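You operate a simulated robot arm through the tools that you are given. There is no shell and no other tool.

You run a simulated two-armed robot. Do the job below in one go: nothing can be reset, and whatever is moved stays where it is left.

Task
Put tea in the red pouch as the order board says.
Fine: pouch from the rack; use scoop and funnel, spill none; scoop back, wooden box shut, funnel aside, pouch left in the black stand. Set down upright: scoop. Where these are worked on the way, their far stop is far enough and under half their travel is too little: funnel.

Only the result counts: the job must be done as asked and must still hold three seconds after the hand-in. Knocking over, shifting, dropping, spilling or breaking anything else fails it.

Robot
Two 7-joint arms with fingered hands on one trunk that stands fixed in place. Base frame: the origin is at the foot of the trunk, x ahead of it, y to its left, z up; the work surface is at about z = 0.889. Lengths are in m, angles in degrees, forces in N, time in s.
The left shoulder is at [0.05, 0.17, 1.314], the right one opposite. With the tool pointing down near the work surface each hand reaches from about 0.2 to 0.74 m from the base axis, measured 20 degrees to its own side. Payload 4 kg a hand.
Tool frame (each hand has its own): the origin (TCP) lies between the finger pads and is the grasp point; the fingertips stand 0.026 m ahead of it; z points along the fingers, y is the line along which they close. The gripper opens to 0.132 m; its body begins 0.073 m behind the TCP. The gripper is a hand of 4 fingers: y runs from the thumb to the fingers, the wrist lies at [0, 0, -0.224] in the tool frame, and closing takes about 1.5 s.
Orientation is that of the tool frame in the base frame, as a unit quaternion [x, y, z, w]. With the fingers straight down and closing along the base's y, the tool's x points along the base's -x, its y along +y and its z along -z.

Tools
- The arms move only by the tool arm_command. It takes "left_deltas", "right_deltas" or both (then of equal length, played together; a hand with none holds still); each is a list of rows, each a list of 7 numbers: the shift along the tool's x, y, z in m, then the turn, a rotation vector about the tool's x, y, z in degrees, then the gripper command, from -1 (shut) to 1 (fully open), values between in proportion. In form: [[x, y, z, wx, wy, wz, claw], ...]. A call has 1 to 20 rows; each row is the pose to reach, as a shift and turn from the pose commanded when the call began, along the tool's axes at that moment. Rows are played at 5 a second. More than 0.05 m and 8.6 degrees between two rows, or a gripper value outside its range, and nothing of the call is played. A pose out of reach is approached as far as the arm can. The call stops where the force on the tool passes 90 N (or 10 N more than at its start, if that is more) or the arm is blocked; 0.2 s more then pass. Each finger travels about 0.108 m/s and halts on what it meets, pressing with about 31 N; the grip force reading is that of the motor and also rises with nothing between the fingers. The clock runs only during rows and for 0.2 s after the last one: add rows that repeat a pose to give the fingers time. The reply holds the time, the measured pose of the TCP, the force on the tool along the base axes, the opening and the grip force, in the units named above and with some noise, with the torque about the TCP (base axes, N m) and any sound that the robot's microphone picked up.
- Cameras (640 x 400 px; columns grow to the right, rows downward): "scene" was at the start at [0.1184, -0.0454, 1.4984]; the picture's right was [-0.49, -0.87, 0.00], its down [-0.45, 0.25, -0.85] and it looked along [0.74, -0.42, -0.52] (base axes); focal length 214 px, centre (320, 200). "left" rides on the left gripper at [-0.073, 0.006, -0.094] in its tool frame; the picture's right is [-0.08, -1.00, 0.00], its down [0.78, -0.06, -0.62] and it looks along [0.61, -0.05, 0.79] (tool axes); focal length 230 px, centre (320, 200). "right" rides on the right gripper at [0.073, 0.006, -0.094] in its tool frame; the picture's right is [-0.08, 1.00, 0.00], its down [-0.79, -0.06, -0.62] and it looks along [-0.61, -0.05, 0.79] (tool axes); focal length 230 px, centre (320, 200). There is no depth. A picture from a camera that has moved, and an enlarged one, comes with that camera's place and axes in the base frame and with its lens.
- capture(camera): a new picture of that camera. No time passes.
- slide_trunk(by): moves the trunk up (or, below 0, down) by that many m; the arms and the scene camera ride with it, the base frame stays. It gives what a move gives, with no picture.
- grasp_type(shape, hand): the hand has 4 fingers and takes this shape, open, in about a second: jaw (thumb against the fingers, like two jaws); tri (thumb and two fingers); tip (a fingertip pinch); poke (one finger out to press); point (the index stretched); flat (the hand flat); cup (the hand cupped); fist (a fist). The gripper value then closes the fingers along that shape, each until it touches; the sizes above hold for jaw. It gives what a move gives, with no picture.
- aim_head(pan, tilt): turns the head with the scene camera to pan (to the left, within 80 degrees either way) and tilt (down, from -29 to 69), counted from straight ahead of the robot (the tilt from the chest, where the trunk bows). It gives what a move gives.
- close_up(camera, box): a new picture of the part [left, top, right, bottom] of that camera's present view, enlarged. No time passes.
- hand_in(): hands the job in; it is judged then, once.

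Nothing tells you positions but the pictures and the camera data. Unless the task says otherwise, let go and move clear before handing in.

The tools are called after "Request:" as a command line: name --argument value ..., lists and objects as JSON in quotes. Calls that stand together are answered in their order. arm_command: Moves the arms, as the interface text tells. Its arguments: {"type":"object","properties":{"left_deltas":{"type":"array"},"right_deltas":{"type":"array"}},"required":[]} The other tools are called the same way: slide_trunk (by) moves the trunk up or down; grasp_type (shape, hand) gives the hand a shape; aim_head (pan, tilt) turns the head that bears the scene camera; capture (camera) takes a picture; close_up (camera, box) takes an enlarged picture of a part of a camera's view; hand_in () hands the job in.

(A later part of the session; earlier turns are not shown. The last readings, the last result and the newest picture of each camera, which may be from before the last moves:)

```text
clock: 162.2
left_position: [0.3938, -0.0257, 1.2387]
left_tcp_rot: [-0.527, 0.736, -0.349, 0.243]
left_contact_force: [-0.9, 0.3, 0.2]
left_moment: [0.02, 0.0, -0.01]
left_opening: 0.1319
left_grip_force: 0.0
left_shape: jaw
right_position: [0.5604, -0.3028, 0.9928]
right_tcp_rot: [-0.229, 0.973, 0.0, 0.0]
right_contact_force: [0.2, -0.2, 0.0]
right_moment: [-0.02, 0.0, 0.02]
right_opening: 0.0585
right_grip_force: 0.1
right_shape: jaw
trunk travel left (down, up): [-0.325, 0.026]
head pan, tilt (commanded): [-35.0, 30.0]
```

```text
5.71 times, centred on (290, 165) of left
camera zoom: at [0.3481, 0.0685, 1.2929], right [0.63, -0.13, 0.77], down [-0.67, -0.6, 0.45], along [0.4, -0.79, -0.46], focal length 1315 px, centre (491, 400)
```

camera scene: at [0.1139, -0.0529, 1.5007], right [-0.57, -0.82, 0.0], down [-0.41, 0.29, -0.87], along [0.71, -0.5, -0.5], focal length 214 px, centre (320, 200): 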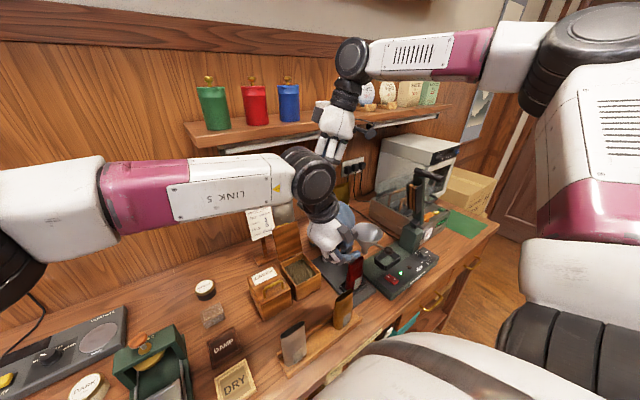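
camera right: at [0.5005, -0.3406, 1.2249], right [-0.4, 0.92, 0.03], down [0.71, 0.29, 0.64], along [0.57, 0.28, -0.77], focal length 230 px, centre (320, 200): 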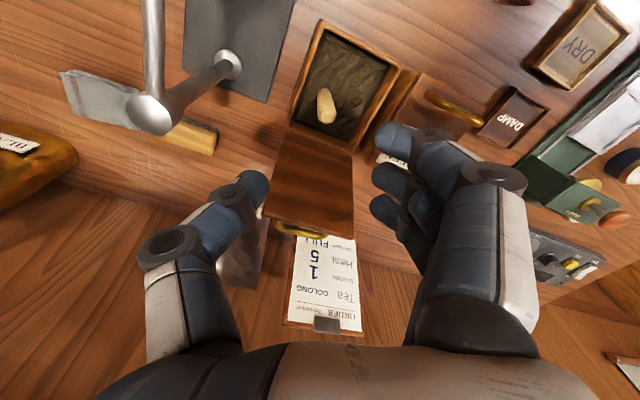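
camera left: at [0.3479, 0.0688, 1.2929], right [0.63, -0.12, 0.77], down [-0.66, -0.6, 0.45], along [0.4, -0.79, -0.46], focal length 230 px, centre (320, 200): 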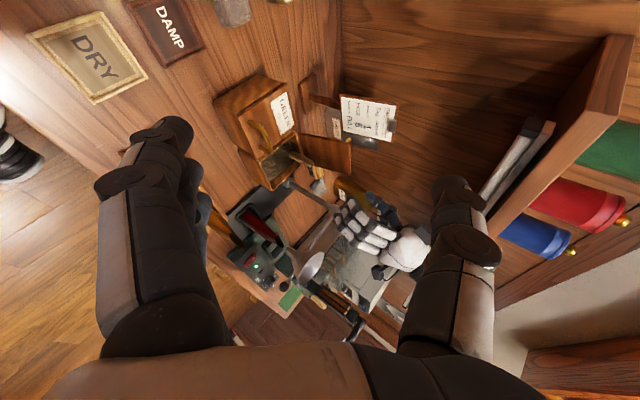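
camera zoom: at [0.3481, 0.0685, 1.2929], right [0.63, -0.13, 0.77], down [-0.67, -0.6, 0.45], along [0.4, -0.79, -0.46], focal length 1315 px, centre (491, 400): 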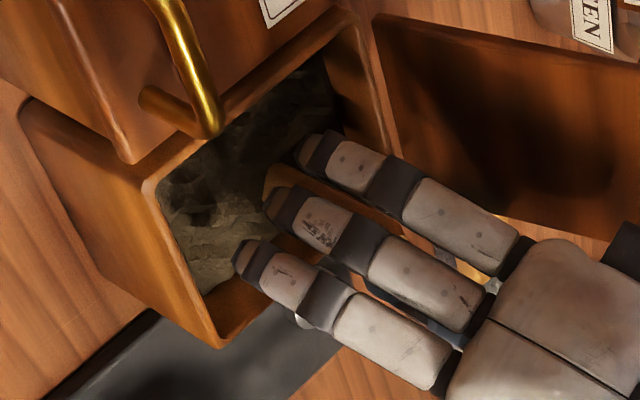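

By direct comparison in the image, the handle lies within 1–3 mm of the thumb–middle pinch point. I close slowly.

Request:
arm_command --right_deltas '[[-0.001, 0.002, 0, 0, 0, 0, -0.3], [-0.001, 0.002, 0, 0, 0, 0, -0.5], [-0.001, 0.002, 0, 0, 0, 0, -0.6], [-0.001, 0.002, 0, 0, 0, 0, -0.68], [-0.001, 0.002, 0, 0, 0, 0, -0.76], [-0.001, 0.002, 0, 0, 0, 0, -0.85], [-0.001, 0.002, 0, 0, 0, 0, -1], [-0.001, 0.002, 0, 0, 0, 0, -1]]'

Request:
close_up --camera "right" --box '[220, 80, 440, 280]'

Request:
close_up --camera "scene" --box '[270, 220, 340, 290]'

```text
clock: 164.2
left_position: [0.3939, -0.0244, 1.2386]
left_tcp_rot: [-0.528, 0.736, -0.349, 0.243]
left_contact_force: [0.8, -0.2, -0.3]
left_moment: [-0.01, -0.02, 0.0]
left_opening: 0.132
left_grip_force: 0.1
left_shape: jaw
right_position: [0.5575, -0.3072, 0.9884]
right_tcp_rot: [-0.225, 0.974, 0.003, -0.005]
right_contact_force: [-0.5, 0.2, 0.3]
right_moment: [0.1, 0.01, 0.02]
right_opening: 0.0
right_grip_force: 30.5
right_shape: jaw
trunk travel left (down, up): [-0.325, 0.026]
head pan, tilt (commanded): [-35.0, 30.0]
stopped in row 8 (right hand): the arm was blocked; the commanded pose is now the measured one
```

```text
2.00 times, centred on (330, 180) of right
camera zoom: at [0.4902, -0.3334, 1.0823], right [-0.37, 0.93, 0.01], down [0.74, 0.29, 0.61], along [0.57, 0.23, -0.79], focal length 460 px, centre (300, 240)
```

zoom: 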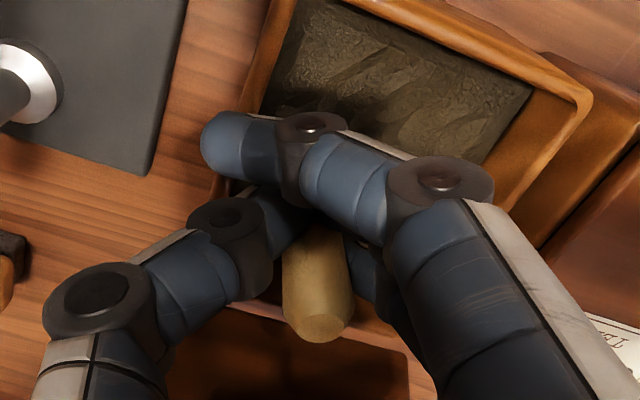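

```text
5.71 times, centred on (305, 255) of scene
camera zoom: at [0.1141, -0.0537, 1.5006], right [-0.57, -0.82, 0.0], down [-0.41, 0.29, -0.87], along [0.71, -0.5, -0.5], focal length 1226 px, centre (406, -114)
```

zoom: 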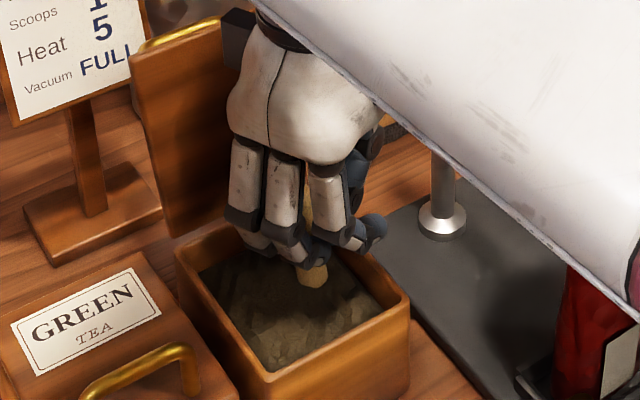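

The scoop stands straight and the thumb and middle finger look to be on either side of the handle. I test with a small 1 cm lift.

Request:
arm_command --right_deltas '[[0, 0, -0.003, 0, 0, 0, -1], [0, 0, -0.006, 0, 0, 0, -1], [0, 0, -0.01, 0, 0, 0, -1], [0, 0, -0.014, 0, 0, 0, -1], [0, 0, -0.014, 0, 0, 0, -1]]'

Request:
close_up --camera "right" --box '[220, 80, 440, 280]'

Request:
close_up --camera "scene" --box '[270, 220, 340, 290]'

Request:
close_up --camera "left" --box '[250, 130, 330, 200]'

```text
clock: 165.4
left_position: [0.3943, -0.0254, 1.2375]
left_tcp_rot: [-0.528, 0.735, -0.349, 0.243]
left_contact_force: [0.8, -0.1, 0.2]
left_moment: [-0.01, 0.01, -0.01]
left_opening: 0.1318
left_grip_force: 0.0
left_shape: jaw
right_position: [0.557, -0.3181, 1.0032]
right_tcp_rot: [-0.211, 0.977, 0.007, -0.001]
right_contact_force: [0.2, 1.0, -2.4]
right_moment: [-0.02, -0.02, -0.02]
right_opening: 0.0
right_grip_force: 31.2
right_shape: jaw
trunk travel left (down, up): [-0.325, 0.026]
head pan, tilt (commanded): [-35.0, 30.0]
```

```text
2.00 times, centred on (330, 180) of right
camera zoom: at [0.4885, -0.3434, 1.0975], right [-0.34, 0.94, 0.01], down [0.74, 0.26, 0.62], along [0.58, 0.22, -0.79], focal length 460 px, centre (300, 240)
```

zoom: 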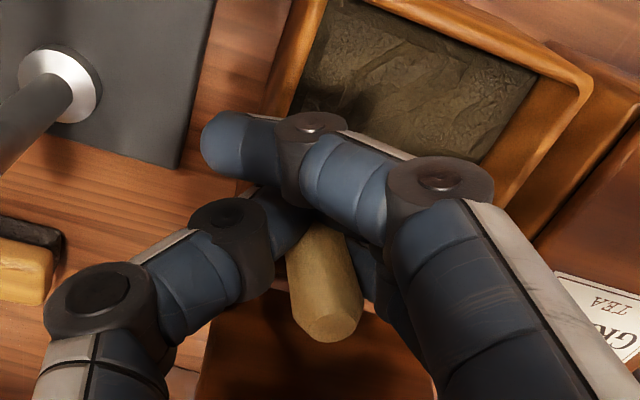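

```text
5.71 times, centred on (305, 255) of scene
camera zoom: at [0.1142, -0.0534, 1.5006], right [-0.57, -0.82, 0.0], down [-0.41, 0.29, -0.87], along [0.71, -0.5, -0.5], focal length 1226 px, centre (406, -114)
```

zoom: 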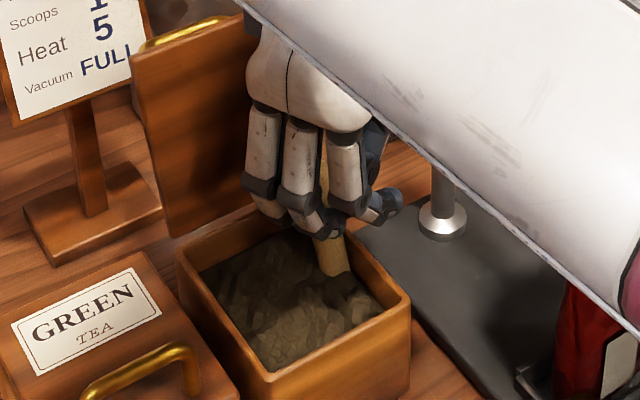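

```text
5.71 times, centred on (290, 165) of left
camera zoom: at [0.3481, 0.0686, 1.2929], right [0.63, -0.13, 0.77], down [-0.67, -0.6, 0.45], along [0.4, -0.79, -0.46], focal length 1315 px, centre (491, 400)
```

zoom: 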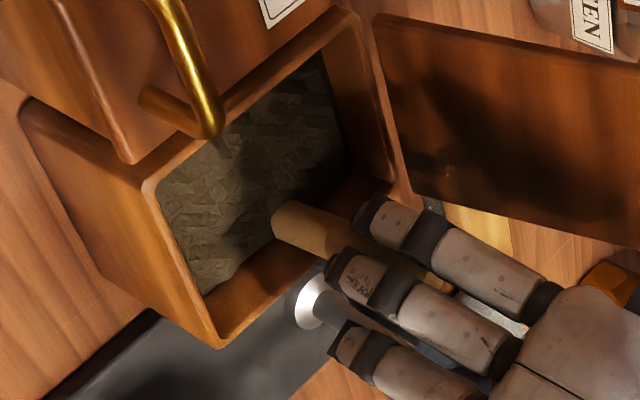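

The scoop follows the hand. I move it back toward the middle of the box while lifting slowly, to clear the wall and see the cup.

Request:
arm_command --right_deltas '[[-0.002, 0.004, -0.003, 0, 0, 0, -1], [-0.004, 0.008, -0.008, 0, 0, 0, -1], [-0.006, 0.012, -0.014, 0, 0, 0, -1], [-0.007, 0.014, -0.02, 0, 0, 0, -1], [-0.007, 0.014, -0.026, 0, 0, 0, -1], [-0.007, 0.014, -0.032, 0, 0, 0, -1], [-0.007, 0.014, -0.036, 0, 0, 0, -1], [-0.007, 0.014, -0.036, 0, 0, 0, -1]]'

Request:
close_up --camera "right" --box '[220, 60, 440, 280]'

Request:
close_up --camera "scene" --box '[270, 210, 340, 290]'

Request:
close_up --camera "left" --box '[250, 130, 330, 200]'

```text
clock: 167.4
left_position: [0.395, -0.0253, 1.2388]
left_tcp_rot: [-0.528, 0.735, -0.349, 0.242]
left_contact_force: [-0.3, -0.1, 0.1]
left_moment: [0.0, -0.01, 0.0]
left_opening: 0.1319
left_grip_force: 0.0
left_shape: jaw
right_position: [0.5526, -0.3174, 1.0317]
right_tcp_rot: [-0.194, 0.981, 0.016, -0.005]
right_contact_force: [-0.4, 0.4, -0.2]
right_moment: [0.03, 0.02, 0.02]
right_opening: 0.0
right_grip_force: 30.9
right_shape: jaw
trunk travel left (down, up): [-0.325, 0.026]
head pan, tilt (commanded): [-35.0, 30.0]
stopped in row 8 (right hand): the arm was blocked; the commanded pose is now the measured one
```

```text
1.82 times, centred on (330, 170) of right
camera zoom: at [0.4842, -0.3416, 1.1256], right [-0.31, 0.95, 0.03], down [0.76, 0.22, 0.61], along [0.57, 0.21, -0.79], focal length 418 px, centre (302, 254)
```

zoom: 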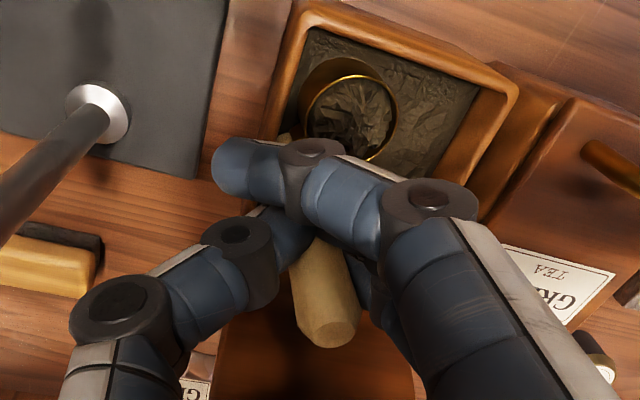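

```text
5.00 times, centred on (305, 250) of scene
camera zoom: at [0.1142, -0.0538, 1.5006], right [-0.57, -0.82, 0.0], down [-0.41, 0.29, -0.87], along [0.71, -0.5, -0.5], focal length 1072 px, centre (395, -50)
```

zoom: 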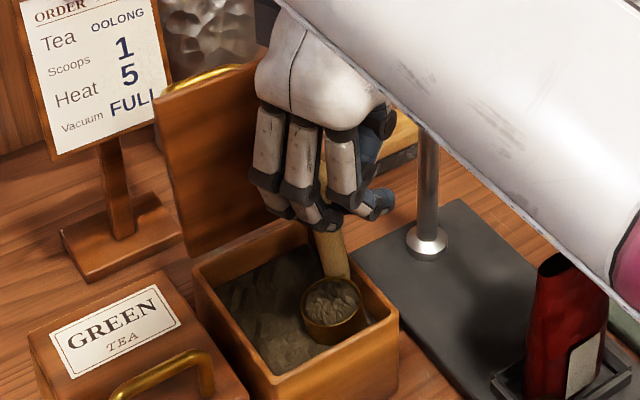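

```text
5.71 times, centred on (290, 165) of left
camera zoom: at [0.3481, 0.0683, 1.2928], right [0.63, -0.13, 0.77], down [-0.67, -0.6, 0.45], along [0.4, -0.79, -0.46], focal length 1315 px, centre (491, 400)
```

zoom: 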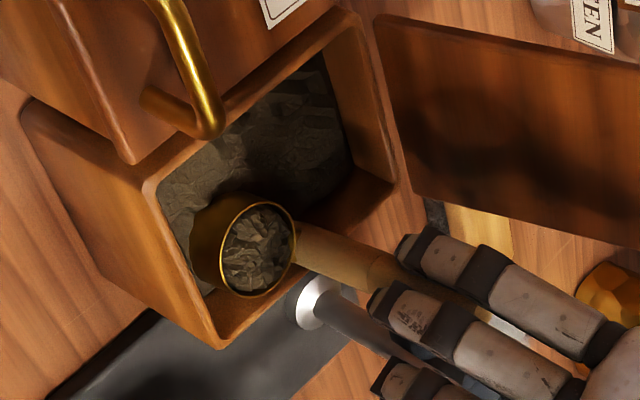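

The scoop is lifted and full again, cup pointing toward the robot. The arm reports being blocked sideways, so I check the whole arm.

Request:
capture --camera "scene"

Request:
capture --camera "left"

Request:
capture --camera "right"

```text
taken
camera scene: at [0.1142, -0.0538, 1.5006], right [-0.57, -0.82, 0.0], down [-0.41, 0.29, -0.87], along [0.71, -0.5, -0.5], focal length 214 px, centre (320, 200)
```

scene: 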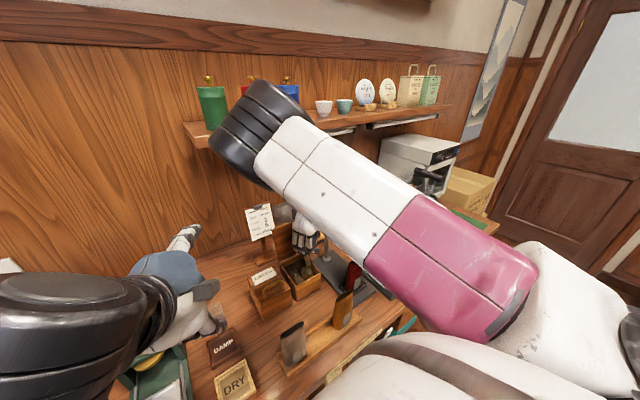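

```text
taken
camera left: at [0.3481, 0.0683, 1.2928], right [0.63, -0.13, 0.77], down [-0.67, -0.6, 0.45], along [0.4, -0.79, -0.46], focal length 230 px, centre (320, 200)
```

left: 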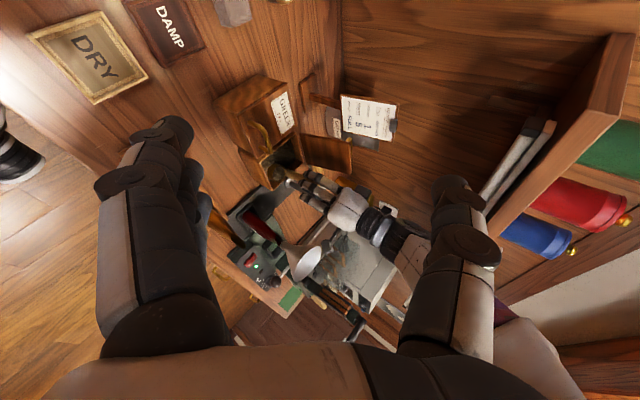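

```text
taken
camera right: at [0.4842, -0.3416, 1.1256], right [-0.31, 0.95, 0.03], down [0.76, 0.22, 0.61], along [0.57, 0.21, -0.79], focal length 230 px, centre (320, 200)
```

right: 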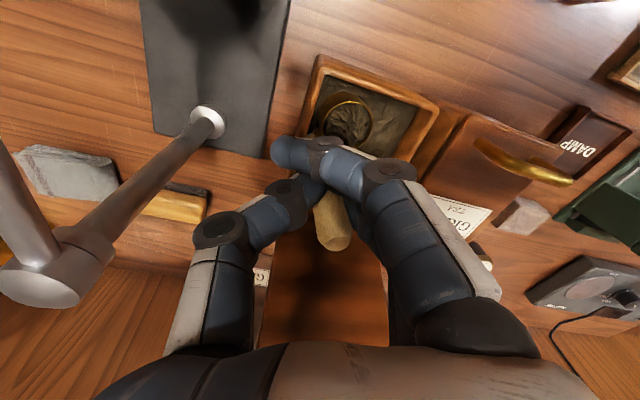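

The block is the right elbow near the shelf in this arm posture. I lift straight out of the box and turn the hand counter-clockwise, which swings the elbow away.

Request:
arm_command --right_deltas '[[0, 0, -0.015, 0, 0, 0, -1], [0, 0, -0.035, 0, 0, 0, -1], [0, 0, -0.06, 0, 0, -5, -1], [0, 0, -0.085, 0, 0, -11, -1], [0, 0, -0.11, 0, 0, -18, -1], [0, 0, -0.135, 0, 0, -25, -1], [0, 0, -0.155, 0, 0, -33, -1], [0, 0, -0.17, 0, 0, -41, -1], [0, 0, -0.175, 0, 0, -48, -1], [0, 0, -0.175, 0, 0, -50, -1]]'

Request:
close_up --camera "right" --box '[220, 40, 440, 260]'

Request:
close_up --camera "scene" --box '[250, 140, 410, 280]'

```text
clock: 169.6
left_position: [0.3941, -0.0257, 1.239]
left_tcp_rot: [-0.528, 0.736, -0.348, 0.242]
left_contact_force: [0.0, 0.6, -0.4]
left_moment: [0.02, 0.03, 0.02]
left_opening: 0.1316
left_grip_force: 0.0
left_shape: jaw
right_position: [0.551, -0.3353, 1.1999]
right_tcp_rot: [-0.578, 0.815, 0.029, 0.006]
right_contact_force: [0.6, -0.3, -1.5]
right_moment: [0.01, -0.02, -0.01]
right_opening: 0.0
right_grip_force: 31.1
right_shape: jaw
trunk travel left (down, up): [-0.325, 0.026]
head pan, tilt (commanded): [-35.0, 30.0]
```

```text
1.82 times, centred on (330, 150) of right
camera zoom: at [0.5238, -0.4071, 1.2912], right [-0.91, 0.4, 0.04], down [0.33, 0.69, 0.65], along [0.23, 0.61, -0.76], focal length 418 px, centre (302, 291)
```

zoom: 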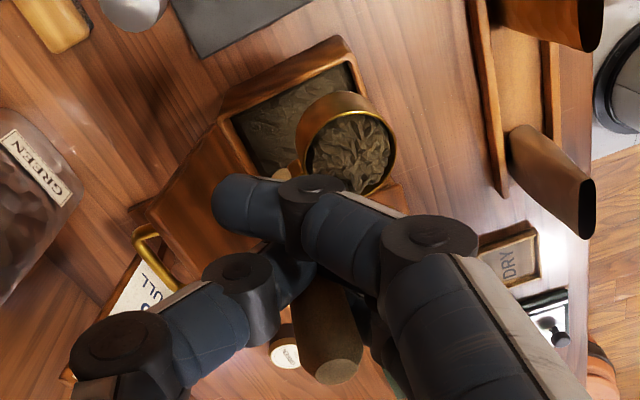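

```text
2.86 times, centred on (330, 210) of scene
camera zoom: at [0.1141, -0.0534, 1.5006], right [-0.57, -0.82, 0.0], down [-0.41, 0.29, -0.87], along [0.71, -0.5, -0.5], focal length 613 px, centre (291, 171)
```

zoom: 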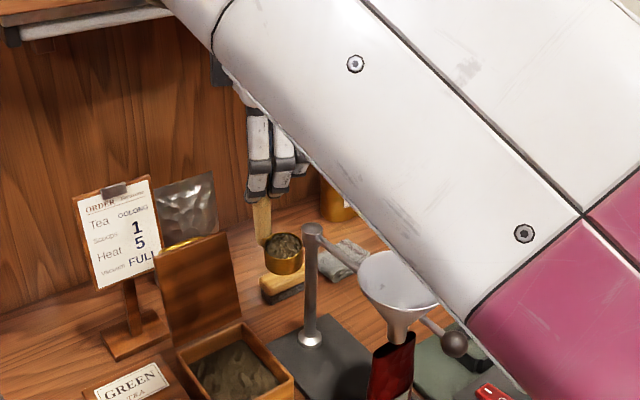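

Out of the box, full and held. I take one precise look at the cup and handle to plan the pour.

Request:
close_up --camera "right" --box '[300, 50, 400, 140]'

Request:
close_up --camera "scene" --box '[300, 190, 350, 250]'

Request:
close_up --camera "left" --box '[270, 160, 370, 250]'

```text
4.44 times, centred on (350, 95) of right
camera zoom: at [0.5238, -0.4071, 1.2912], right [-0.91, 0.4, 0.04], down [0.33, 0.69, 0.65], along [0.23, 0.61, -0.76], focal length 1022 px, centre (187, 667)
```

zoom: 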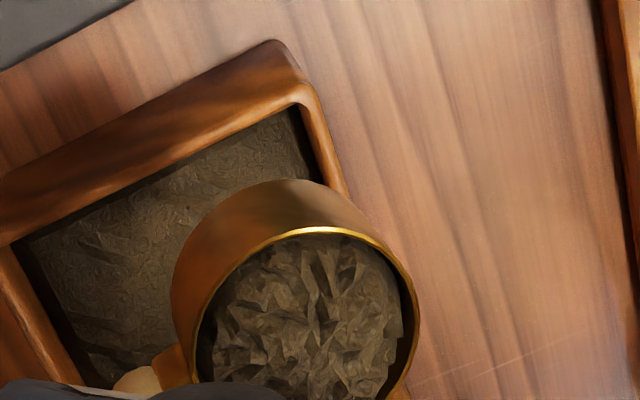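

```text
6.67 times, centred on (325, 220) of scene
camera zoom: at [0.1141, -0.0534, 1.5006], right [-0.57, -0.82, 0.0], down [-0.41, 0.29, -0.87], along [0.71, -0.5, -0.5], focal length 1430 px, centre (287, 67)
```

zoom: 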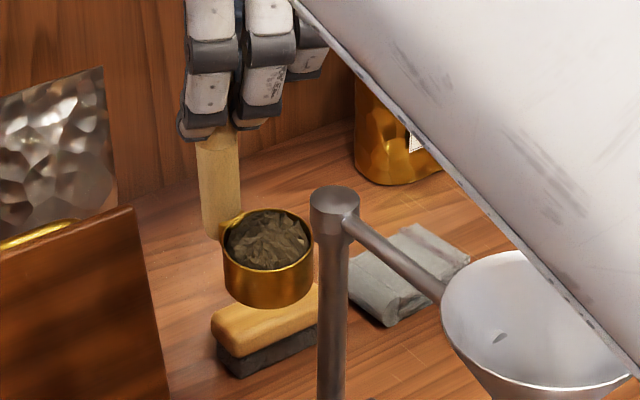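

```text
4.44 times, centred on (320, 205) of left
camera zoom: at [0.348, 0.0685, 1.2929], right [0.63, -0.13, 0.77], down [-0.67, -0.6, 0.45], along [0.4, -0.79, -0.46], focal length 1022 px, centre (320, 178)
```

zoom: 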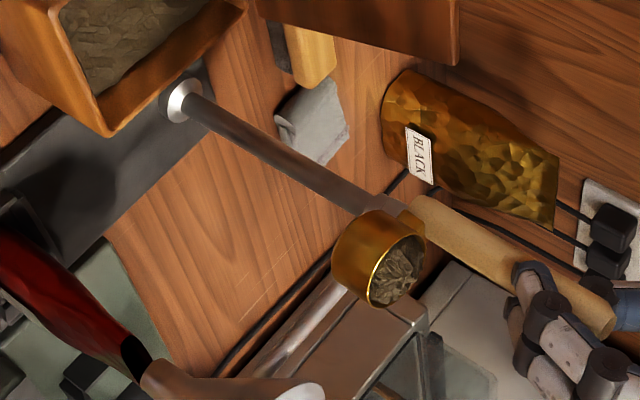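

The scoop hangs vertical and full. I move it over the funnel, higher this time (cup bottom about 4 cm above the funnel rim), turning a further 19°.

Request:
arm_command --right_deltas '[[0.003, 0.002, -0.02, 0, 0, -1.5, -1], [0.01, 0.006, -0.036, -0.2, 0.2, -4, -1], [0.022, 0.012, -0.044, -0.3, 0.3, -7, -1], [0.036, 0.018, -0.046, -0.5, 0.4, -10.5, -1], [0.05, 0.025, -0.046, -0.6, 0.55, -14, -1], [0.064, 0.031, -0.046, -0.75, 0.7, -17, -1], [0.0783, 0.0372, -0.046, -0.84, 0.78, -19.4, -1], [0.0783, 0.0372, -0.046, -0.84, 0.78, -19.4, -1]]'

Request:
capture --camera "right"

Request:
close_up --camera "scene" --box '[280, 150, 420, 270]'

Request:
close_up --camera "left" --box '[250, 170, 390, 300]'

```text
clock: 171.4
left_position: [0.3947, -0.0265, 1.237]
left_tcp_rot: [-0.528, 0.736, -0.349, 0.243]
left_contact_force: [-0.4, -0.4, -0.3]
left_moment: [0.01, 0.01, 0.02]
left_opening: 0.1318
left_grip_force: 0.0
left_shape: jaw
right_position: [0.4989, -0.3805, 1.2525]
right_tcp_rot: [0.721, -0.693, -0.016, 0.006]
right_contact_force: [-0.3, -0.1, -0.8]
right_moment: [0.03, 0.0, -0.02]
right_opening: 0.0
right_grip_force: 30.8
right_shape: jaw
trunk travel left (down, up): [-0.325, 0.026]
head pan, tilt (commanded): [-35.0, 30.0]
```

```text
taken
camera right: at [0.4995, -0.456, 1.3446], right [-1.0, 0.04, 0.03], down [0.05, 0.78, 0.63], along [0.0, 0.63, -0.78], focal length 230 px, centre (320, 200)
```

right: 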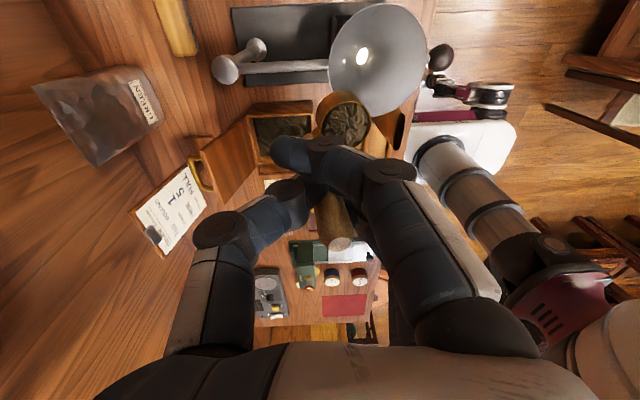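

```text
3.33 times, centred on (350, 210) of scene
camera zoom: at [0.1144, -0.0534, 1.5006], right [-0.57, -0.82, 0.0], down [-0.41, 0.29, -0.87], along [0.71, -0.5, -0.5], focal length 715 px, centre (220, 167)
```

zoom: 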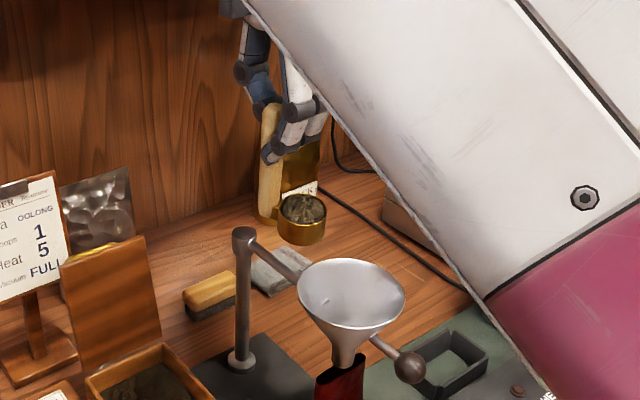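

```text
3.08 times, centred on (320, 235) of left
camera zoom: at [0.3483, 0.0686, 1.2928], right [0.63, -0.13, 0.77], down [-0.67, -0.6, 0.45], along [0.4, -0.79, -0.46], focal length 708 px, centre (320, 92)
```

zoom: 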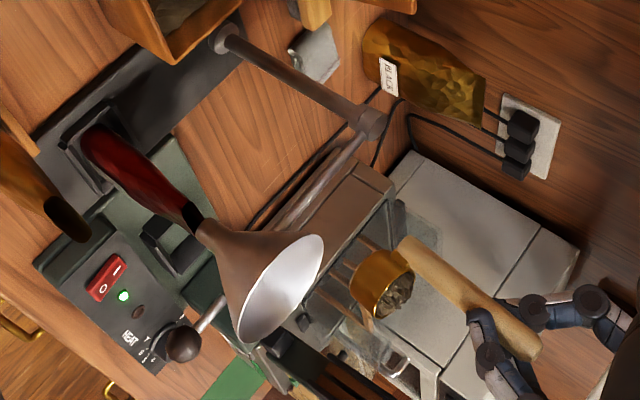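

Still full and vertical, and the funnel is at its stop. I shift the lip over the funnel centre and start tilting to 30°.

Request:
arm_command --right_deltas '[[0.012, 0.0045, 0, 0, 0, 0, -1], [0.0246, 0.0089, 0, 0, 0, 0, -1], [0.0238, 0.02, 0.003, 7.5, -0.1, -0.8, -1], [0.0223, 0.0314, 0.0055, 15, -0.2, -1.7, -1], [0.0228, 0.0434, 0.007, 22.5, -0.8, -3.6, -1], [0.0232, 0.0554, 0.0085, 30, -1.5, -5.6, -1], [0.0232, 0.0554, 0.0085, 30, -1.5, -5.6, -1]]'

Request:
capture --camera "right"

Request:
close_up --camera "scene" --box '[290, 160, 430, 280]'

Request:
close_up --camera "left" --box '[250, 170, 390, 300]'

```text
clock: 173.0
left_position: [0.3952, -0.0256, 1.2374]
left_tcp_rot: [-0.527, 0.736, -0.349, 0.242]
left_contact_force: [0.5, 0.3, -0.3]
left_moment: [-0.01, -0.02, 0.01]
left_opening: 0.1318
left_grip_force: 0.1
left_shape: jaw
right_position: [0.4431, -0.4072, 1.2444]
right_tcp_rot: [0.73, -0.638, 0.154, -0.191]
right_contact_force: [-0.2, -0.4, -1.8]
right_moment: [-0.05, 0.04, -0.03]
right_opening: 0.0001
right_grip_force: 30.9
right_shape: jaw
trunk travel left (down, up): [-0.325, 0.026]
head pan, tilt (commanded): [-35.0, 30.0]
```

```text
taken
camera right: at [0.405, -0.4875, 1.3226], right [-0.88, -0.04, -0.47], down [-0.34, 0.73, 0.59], along [0.32, 0.68, -0.66], focal length 230 px, centre (320, 200)
```

right: 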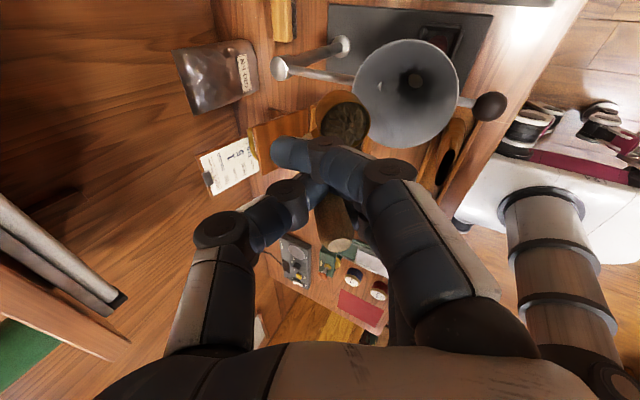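

```text
3.33 times, centred on (360, 220) of scene
camera zoom: at [0.115, -0.0528, 1.5005], right [-0.57, -0.82, 0.0], down [-0.41, 0.29, -0.87], along [0.71, -0.5, -0.5], focal length 715 px, centre (187, 133)
```

zoom: 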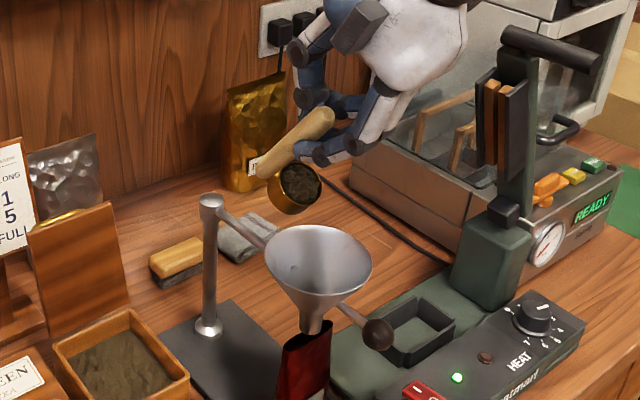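

```text
3.08 times, centred on (320, 235) of left
camera zoom: at [0.3488, 0.0691, 1.2926], right [0.63, -0.13, 0.77], down [-0.67, -0.6, 0.45], along [0.4, -0.79, -0.46], focal length 708 px, centre (320, 92)
```

zoom: 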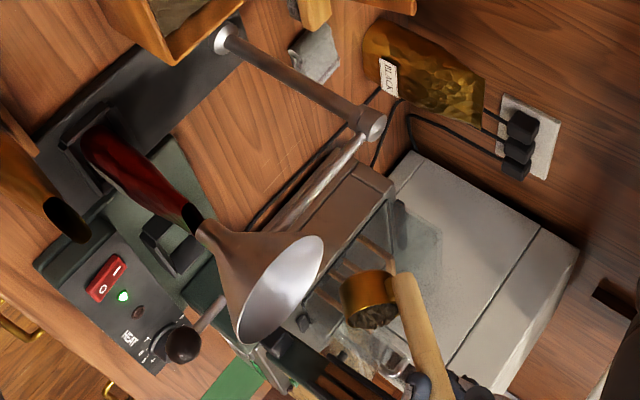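

The cup sits above the funnel, tilted about 30° with the tea still in. Its lip is about 1.5 cm from the funnel centre; I correct that while continuing to 60°.

Request:
arm_command --right_deltas '[[0, 0.0121, -0.0019, 5.5, -1.3, -1.8, -1], [0, 0.0243, -0.0037, 11, -2.7, -3.5, -1], [0, 0.0364, -0.0056, 16.5, -4, -5.3, -1], [0.0037, 0.0482, -0.0067, 23.8, -6.5, -7.2, -1], [0.0074, 0.0601, -0.0078, 31.2, -8.9, -9.1, -1], [0.0074, 0.0601, -0.0078, 31.2, -8.9, -9.1, -1]]'

Request:
close_up --camera "scene" --box '[290, 160, 430, 280]'

Request:
close_up --camera "left" --box '[250, 170, 390, 300]'

Request:
capture --camera "right"

```text
clock: 174.4
left_position: [0.3945, -0.0235, 1.2391]
left_tcp_rot: [-0.528, 0.735, -0.35, 0.242]
left_contact_force: [0.4, 0.0, 0.0]
left_moment: [-0.05, 0.01, -0.06]
left_opening: 0.1319
left_grip_force: 0.0
left_shape: jaw
right_position: [0.3887, -0.4205, 1.2242]
right_tcp_rot: [0.709, -0.498, 0.278, -0.415]
right_contact_force: [0.1, -0.2, -0.8]
right_moment: [-0.02, 0.07, -0.02]
right_opening: 0.0001
right_grip_force: 30.7
right_shape: jaw
trunk travel left (down, up): [-0.325, 0.026]
head pan, tilt (commanded): [-35.0, 30.0]
```

```text
3.33 times, centred on (360, 220) of scene
camera zoom: at [0.1145, -0.0524, 1.5006], right [-0.57, -0.82, 0.0], down [-0.41, 0.29, -0.87], along [0.71, -0.5, -0.5], focal length 715 px, centre (187, 133)
```

zoom: 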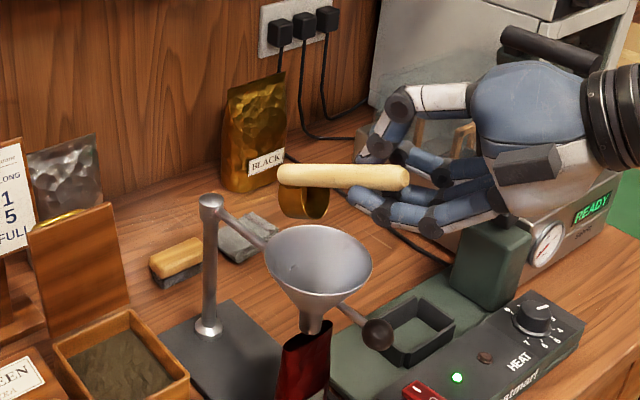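

```text
3.08 times, centred on (320, 235) of left
camera zoom: at [0.3483, 0.0694, 1.2928], right [0.63, -0.13, 0.77], down [-0.67, -0.6, 0.45], along [0.4, -0.79, -0.46], focal length 708 px, centre (320, 92)
```

zoom: 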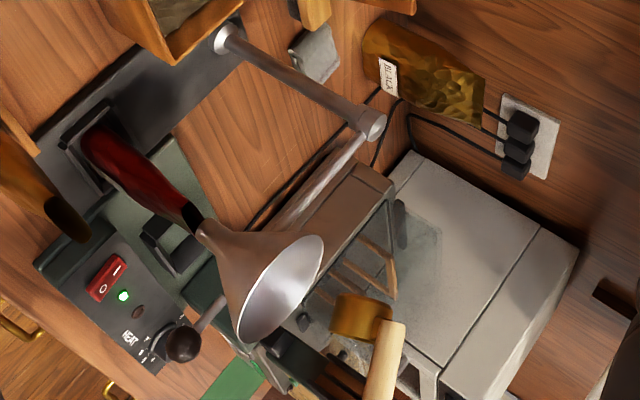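

```text
taken
camera right: at [0.3359, -0.5192, 1.2647], right [-0.5, -0.09, -0.86], down [-0.74, 0.55, 0.38], along [0.44, 0.83, -0.34], focal length 230 px, centre (320, 200)
```

right: 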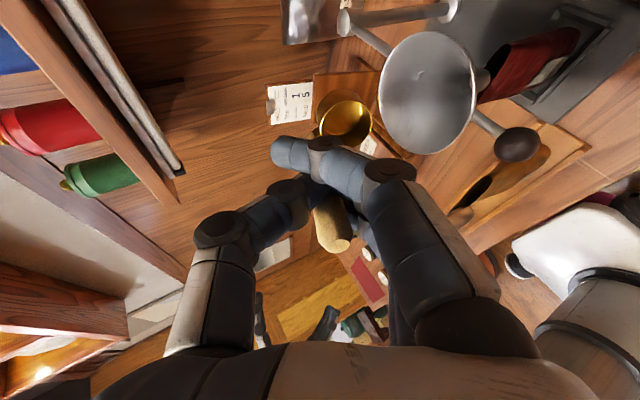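

The cup is empty now — the tea has gone. I check closely that it went through the funnel into the pouch and that none landed elsewhere.

Request:
close_up --camera "scene" --box '[335, 215, 395, 270]'

Request:
close_up --camera "right" --box '[360, 0, 560, 180]'

Request:
close_up --camera "left" --box '[255, 195, 325, 255]'

Request:
capture --camera "scene"

```text
7.27 times, centred on (365, 242) of scene
camera zoom: at [0.1145, -0.0524, 1.5006], right [-0.57, -0.82, 0.0], down [-0.41, 0.29, -0.87], along [0.71, -0.5, -0.5], focal length 1560 px, centre (-7, -109)
```

zoom: 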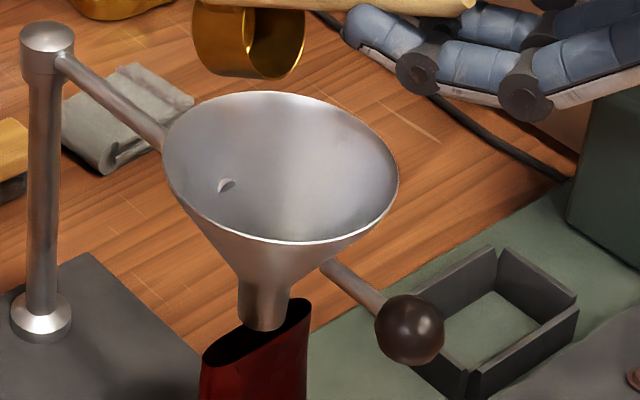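

```text
2.22 times, centred on (460, 90) of right
camera zoom: at [0.3359, -0.5192, 1.2647], right [-0.5, -0.09, -0.86], down [-0.74, 0.55, 0.38], along [0.44, 0.83, -0.34], focal length 511 px, centre (9, 444)
```

zoom: 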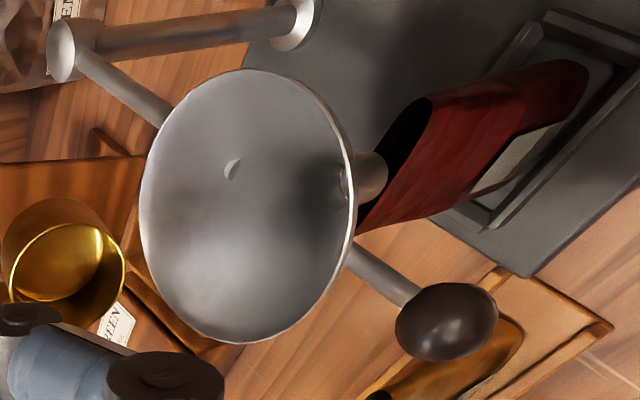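

```text
6.67 times, centred on (290, 225) of left
camera zoom: at [0.3483, 0.0694, 1.2928], right [0.63, -0.13, 0.77], down [-0.67, -0.6, 0.45], along [0.4, -0.79, -0.46], focal length 1534 px, centre (520, 33)
```

zoom: 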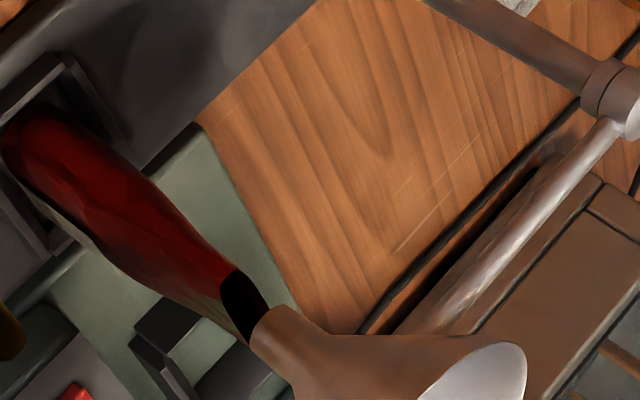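

```text
taken
camera scene: at [0.1145, -0.0524, 1.5006], right [-0.57, -0.82, 0.0], down [-0.41, 0.29, -0.87], along [0.71, -0.5, -0.5], focal length 214 px, centre (320, 200)
```

scene: 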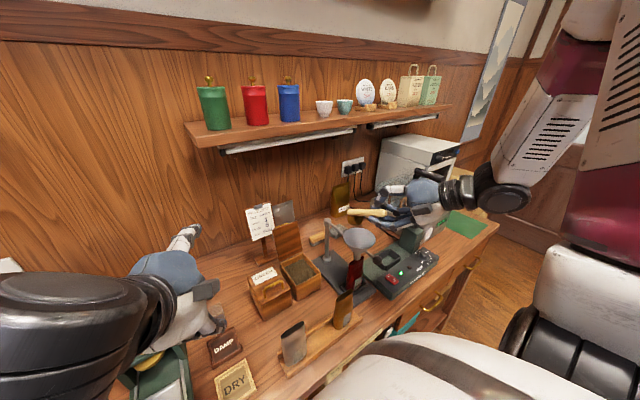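

The tea went down the funnel: cup empty, nothing on the table, funnel clear, and the cup was within 2 cm of the funnel's centre. Now I un-tilt the empty scoop along the same path.

Request:
arm_command --right_deltas '[[0.0001, -0.0204, 0.0049, -7.4, 1.2, 2, -1], [0.0001, -0.0312, 0.0158, -14.9, 2.3, 4, -1], [0.0002, -0.0416, 0.0267, -22.3, 3.5, 6, -1], [0.0002, -0.052, 0.0377, -29.8, 4.7, 8, -1], [0.0003, -0.0625, 0.0486, -37.2, 5.8, 10, -1], [0.0004, -0.0729, 0.0595, -44.6, 7, 12, -1], [0.0004, -0.0833, 0.0704, -52, 8.1, 14, -1], [0.0005, -0.0937, 0.0813, -59.5, 9.3, 16, -1], [0.0005, -0.0937, 0.0813, -59.5, 9.3, 16, -1]]'

Request:
close_up --camera "scene" --box '[280, 150, 420, 270]'

Request:
capture --camera "right"

Request:
close_up --camera "left" --box '[250, 170, 390, 300]'

```text
clock: 176.4
left_position: [0.3925, -0.0245, 1.2388]
left_tcp_rot: [-0.527, 0.735, -0.349, 0.243]
left_contact_force: [0.3, -0.3, 0.3]
left_moment: [-0.05, 0.0, 0.01]
left_opening: 0.1315
left_grip_force: 0.0
left_shape: jaw
right_position: [0.4973, -0.3835, 1.2629]
right_tcp_rot: [0.723, -0.691, -0.01, -0.003]
right_contact_force: [-0.1, 0.0, -0.8]
right_moment: [0.01, -0.02, 0.0]
right_opening: 0.0002
right_grip_force: 30.8
right_shape: jaw
trunk travel left (down, up): [-0.325, 0.026]
head pan, tilt (commanded): [-35.0, 30.0]
```

```text
3.33 times, centred on (350, 210) of scene
camera zoom: at [0.1132, -0.0536, 1.5007], right [-0.57, -0.82, 0.0], down [-0.41, 0.29, -0.87], along [0.71, -0.5, -0.5], focal length 715 px, centre (220, 167)
```

zoom: 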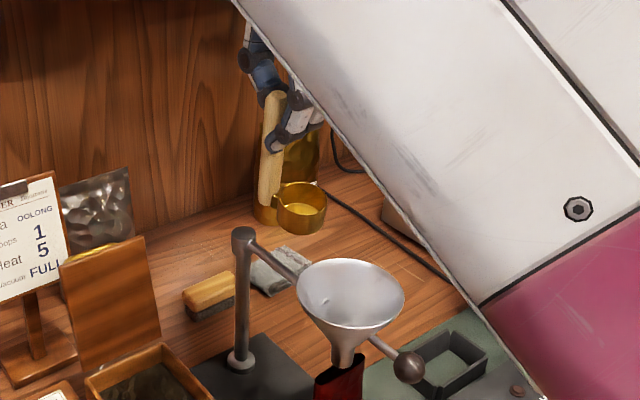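

```text
taken
camera right: at [0.4951, -0.4588, 1.3551], right [-1.0, 0.03, 0.01], down [0.03, 0.78, 0.63], along [0.01, 0.63, -0.78], focal length 230 px, centre (320, 200)
```

right: 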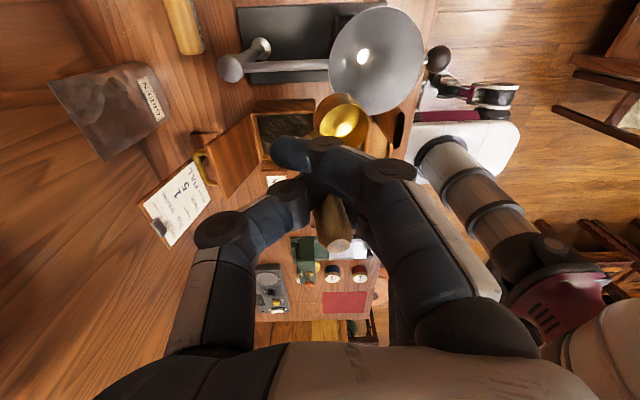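

```text
3.08 times, centred on (320, 235) of left
camera zoom: at [0.3473, 0.0684, 1.2932], right [0.63, -0.13, 0.77], down [-0.67, -0.6, 0.45], along [0.4, -0.79, -0.46], focal length 708 px, centre (320, 92)
```

zoom: 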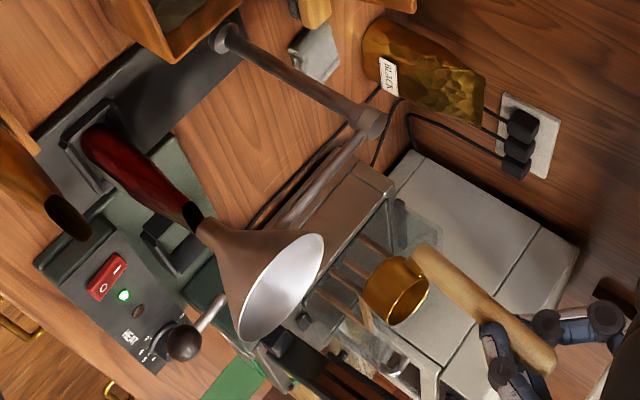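

Cup empty, funnel still at its stop. I carry the scoop back toward its place, turning the hand clockwise on the way.

Request:
arm_command --right_deltas '[[0.003, -0.001, -0.012, 0, 0, 4, -1], [0.01, -0.004, -0.02, 0, 0, 11, -1], [0.02, -0.009, -0.0227, 0, 0, 19, -1], [0.032, -0.015, -0.0227, 0, 0, 27, -1], [0.044, -0.021, -0.0227, 0, 0, 35, -1], [0.056, -0.027, -0.0227, 0, 0, 43, -1], [0.068, -0.033, -0.0227, 0, 0, 51, -1], [0.08, -0.039, -0.0227, 0, 0, 59, -1], [0.092, -0.045, -0.0227, 0, 0, 67, -1], [0.104, -0.05, -0.0227, 0, 0, 75, -1], [0.113, -0.055, -0.0227, 0, 0, 82, -1], [0.1188, -0.0575, -0.0227, 0, 0, 88, -1], [0.1188, -0.0575, -0.0227, 0, 0, 88, -1]]'

Request:
capture --camera "right"

Request:
close_up --camera "scene" --box '[290, 140, 430, 270]'

Request:
close_up --camera "left" --box '[260, 160, 400, 290]'

```text
clock: 179.2
left_position: [0.3941, -0.0252, 1.2387]
left_tcp_rot: [-0.528, 0.735, -0.349, 0.244]
left_contact_force: [-0.1, -0.6, -0.5]
left_moment: [-0.03, 0.02, -0.01]
left_opening: 0.1319
left_grip_force: 0.1
left_shape: jaw
right_position: [0.5616, -0.4979, 1.2822]
right_tcp_rot: [-0.04, 0.999, 0.008, -0.005]
right_contact_force: [1.0, 0.4, -0.7]
right_moment: [-0.02, 0.0, 0.01]
right_opening: 0.0001
right_grip_force: 31.6
right_shape: jaw
trunk travel left (down, up): [-0.325, 0.026]
head pan, tilt (commanded): [-35.0, 30.0]
```

```text
taken
camera right: at [0.4891, -0.5005, 1.3769], right [0.0, 1.0, 0.02], down [0.79, -0.01, 0.61], along [0.61, 0.02, -0.79], focal length 230 px, centre (320, 200)
```

right: 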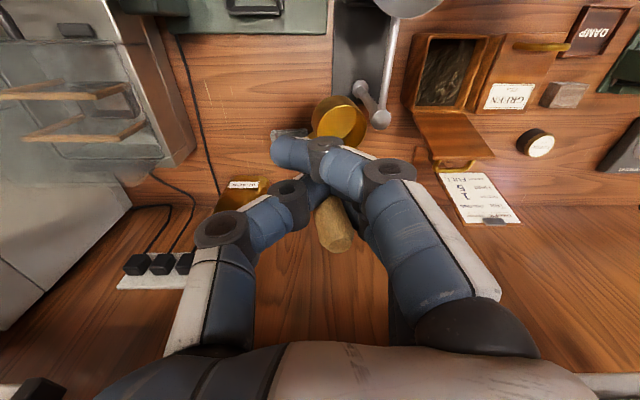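

```text
3.08 times, centred on (360, 205) of scene
camera zoom: at [0.1141, -0.0533, 1.5006], right [-0.57, -0.82, 0.0], down [-0.41, 0.29, -0.87], along [0.71, -0.5, -0.5], focal length 660 px, centre (197, 185)
```

zoom: 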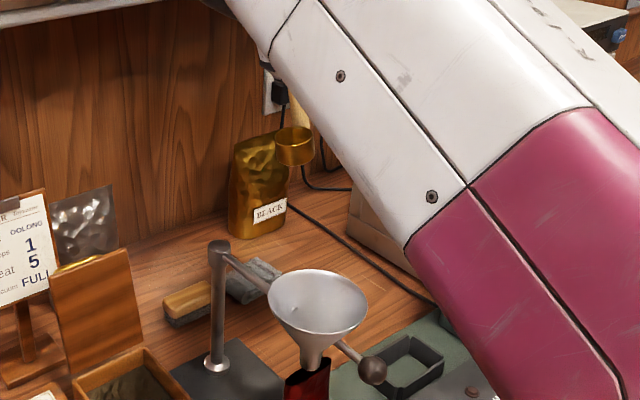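

```text
3.08 times, centred on (330, 225) of left
camera zoom: at [0.348, 0.0687, 1.2929], right [0.63, -0.13, 0.77], down [-0.67, -0.6, 0.45], along [0.4, -0.79, -0.46], focal length 708 px, centre (289, 123)
```

zoom: 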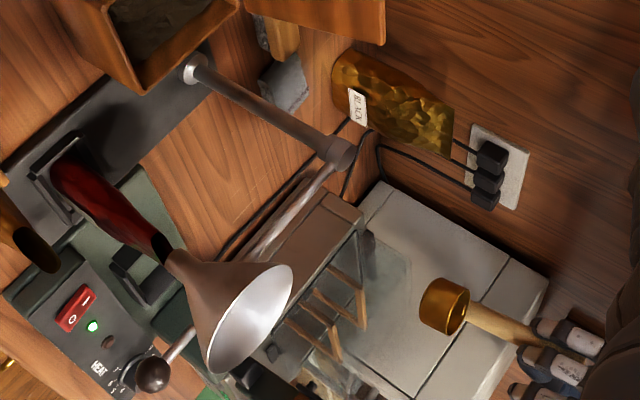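

I check the scoop's lean before lowering it to the table.

Request:
close_up --camera "left" --box '[340, 210, 410, 260]'

Request:
close_up --camera "right" --box '[290, 70, 390, 160]'

Request:
close_up --camera "scene" --box '[335, 155, 385, 205]'

```text
8.00 times, centred on (375, 235) of left
camera zoom: at [0.348, 0.0687, 1.2929], right [0.63, -0.13, 0.77], down [-0.67, -0.6, 0.45], along [0.4, -0.79, -0.46], focal length 1841 px, centre (-120, -80)
```

zoom: 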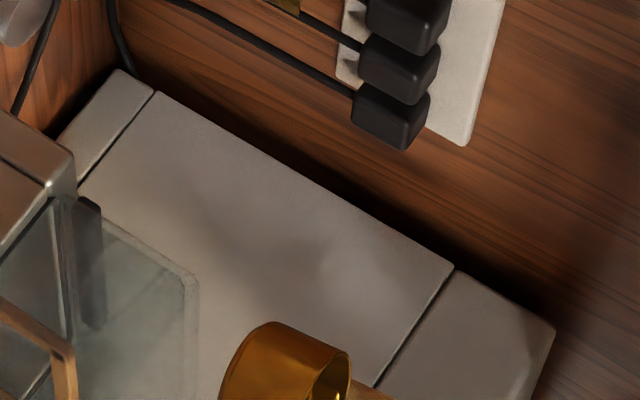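

```text
4.44 times, centred on (340, 115) of right
camera zoom: at [0.4891, -0.5005, 1.3769], right [0.0, 1.0, 0.02], down [0.79, -0.01, 0.61], along [0.61, 0.02, -0.79], focal length 1022 px, centre (231, 578)
```

zoom: 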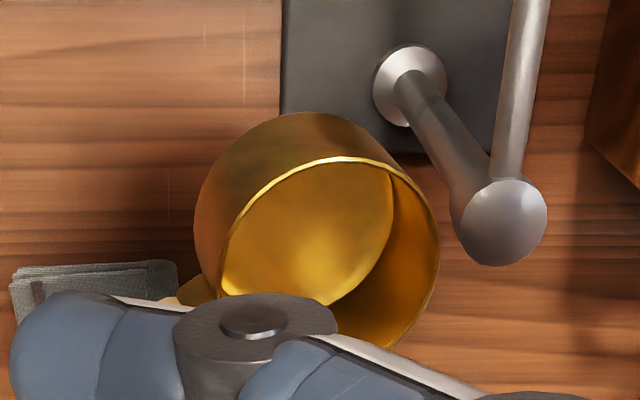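

```text
8.00 times, centred on (360, 180) of scene
camera zoom: at [0.1141, -0.0533, 1.5006], right [-0.57, -0.82, 0.0], down [-0.41, 0.29, -0.87], along [0.71, -0.5, -0.5], focal length 1716 px, centre (0, 360)
```

zoom: 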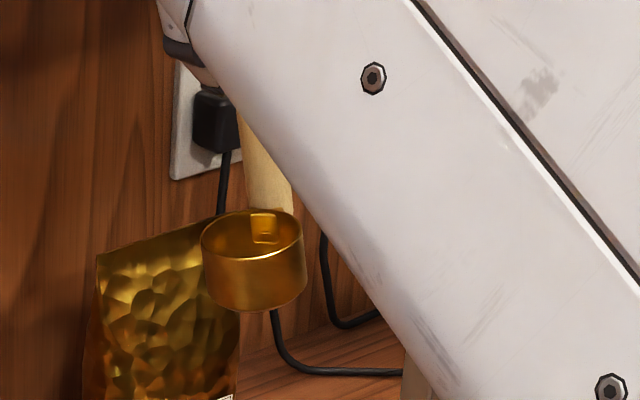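

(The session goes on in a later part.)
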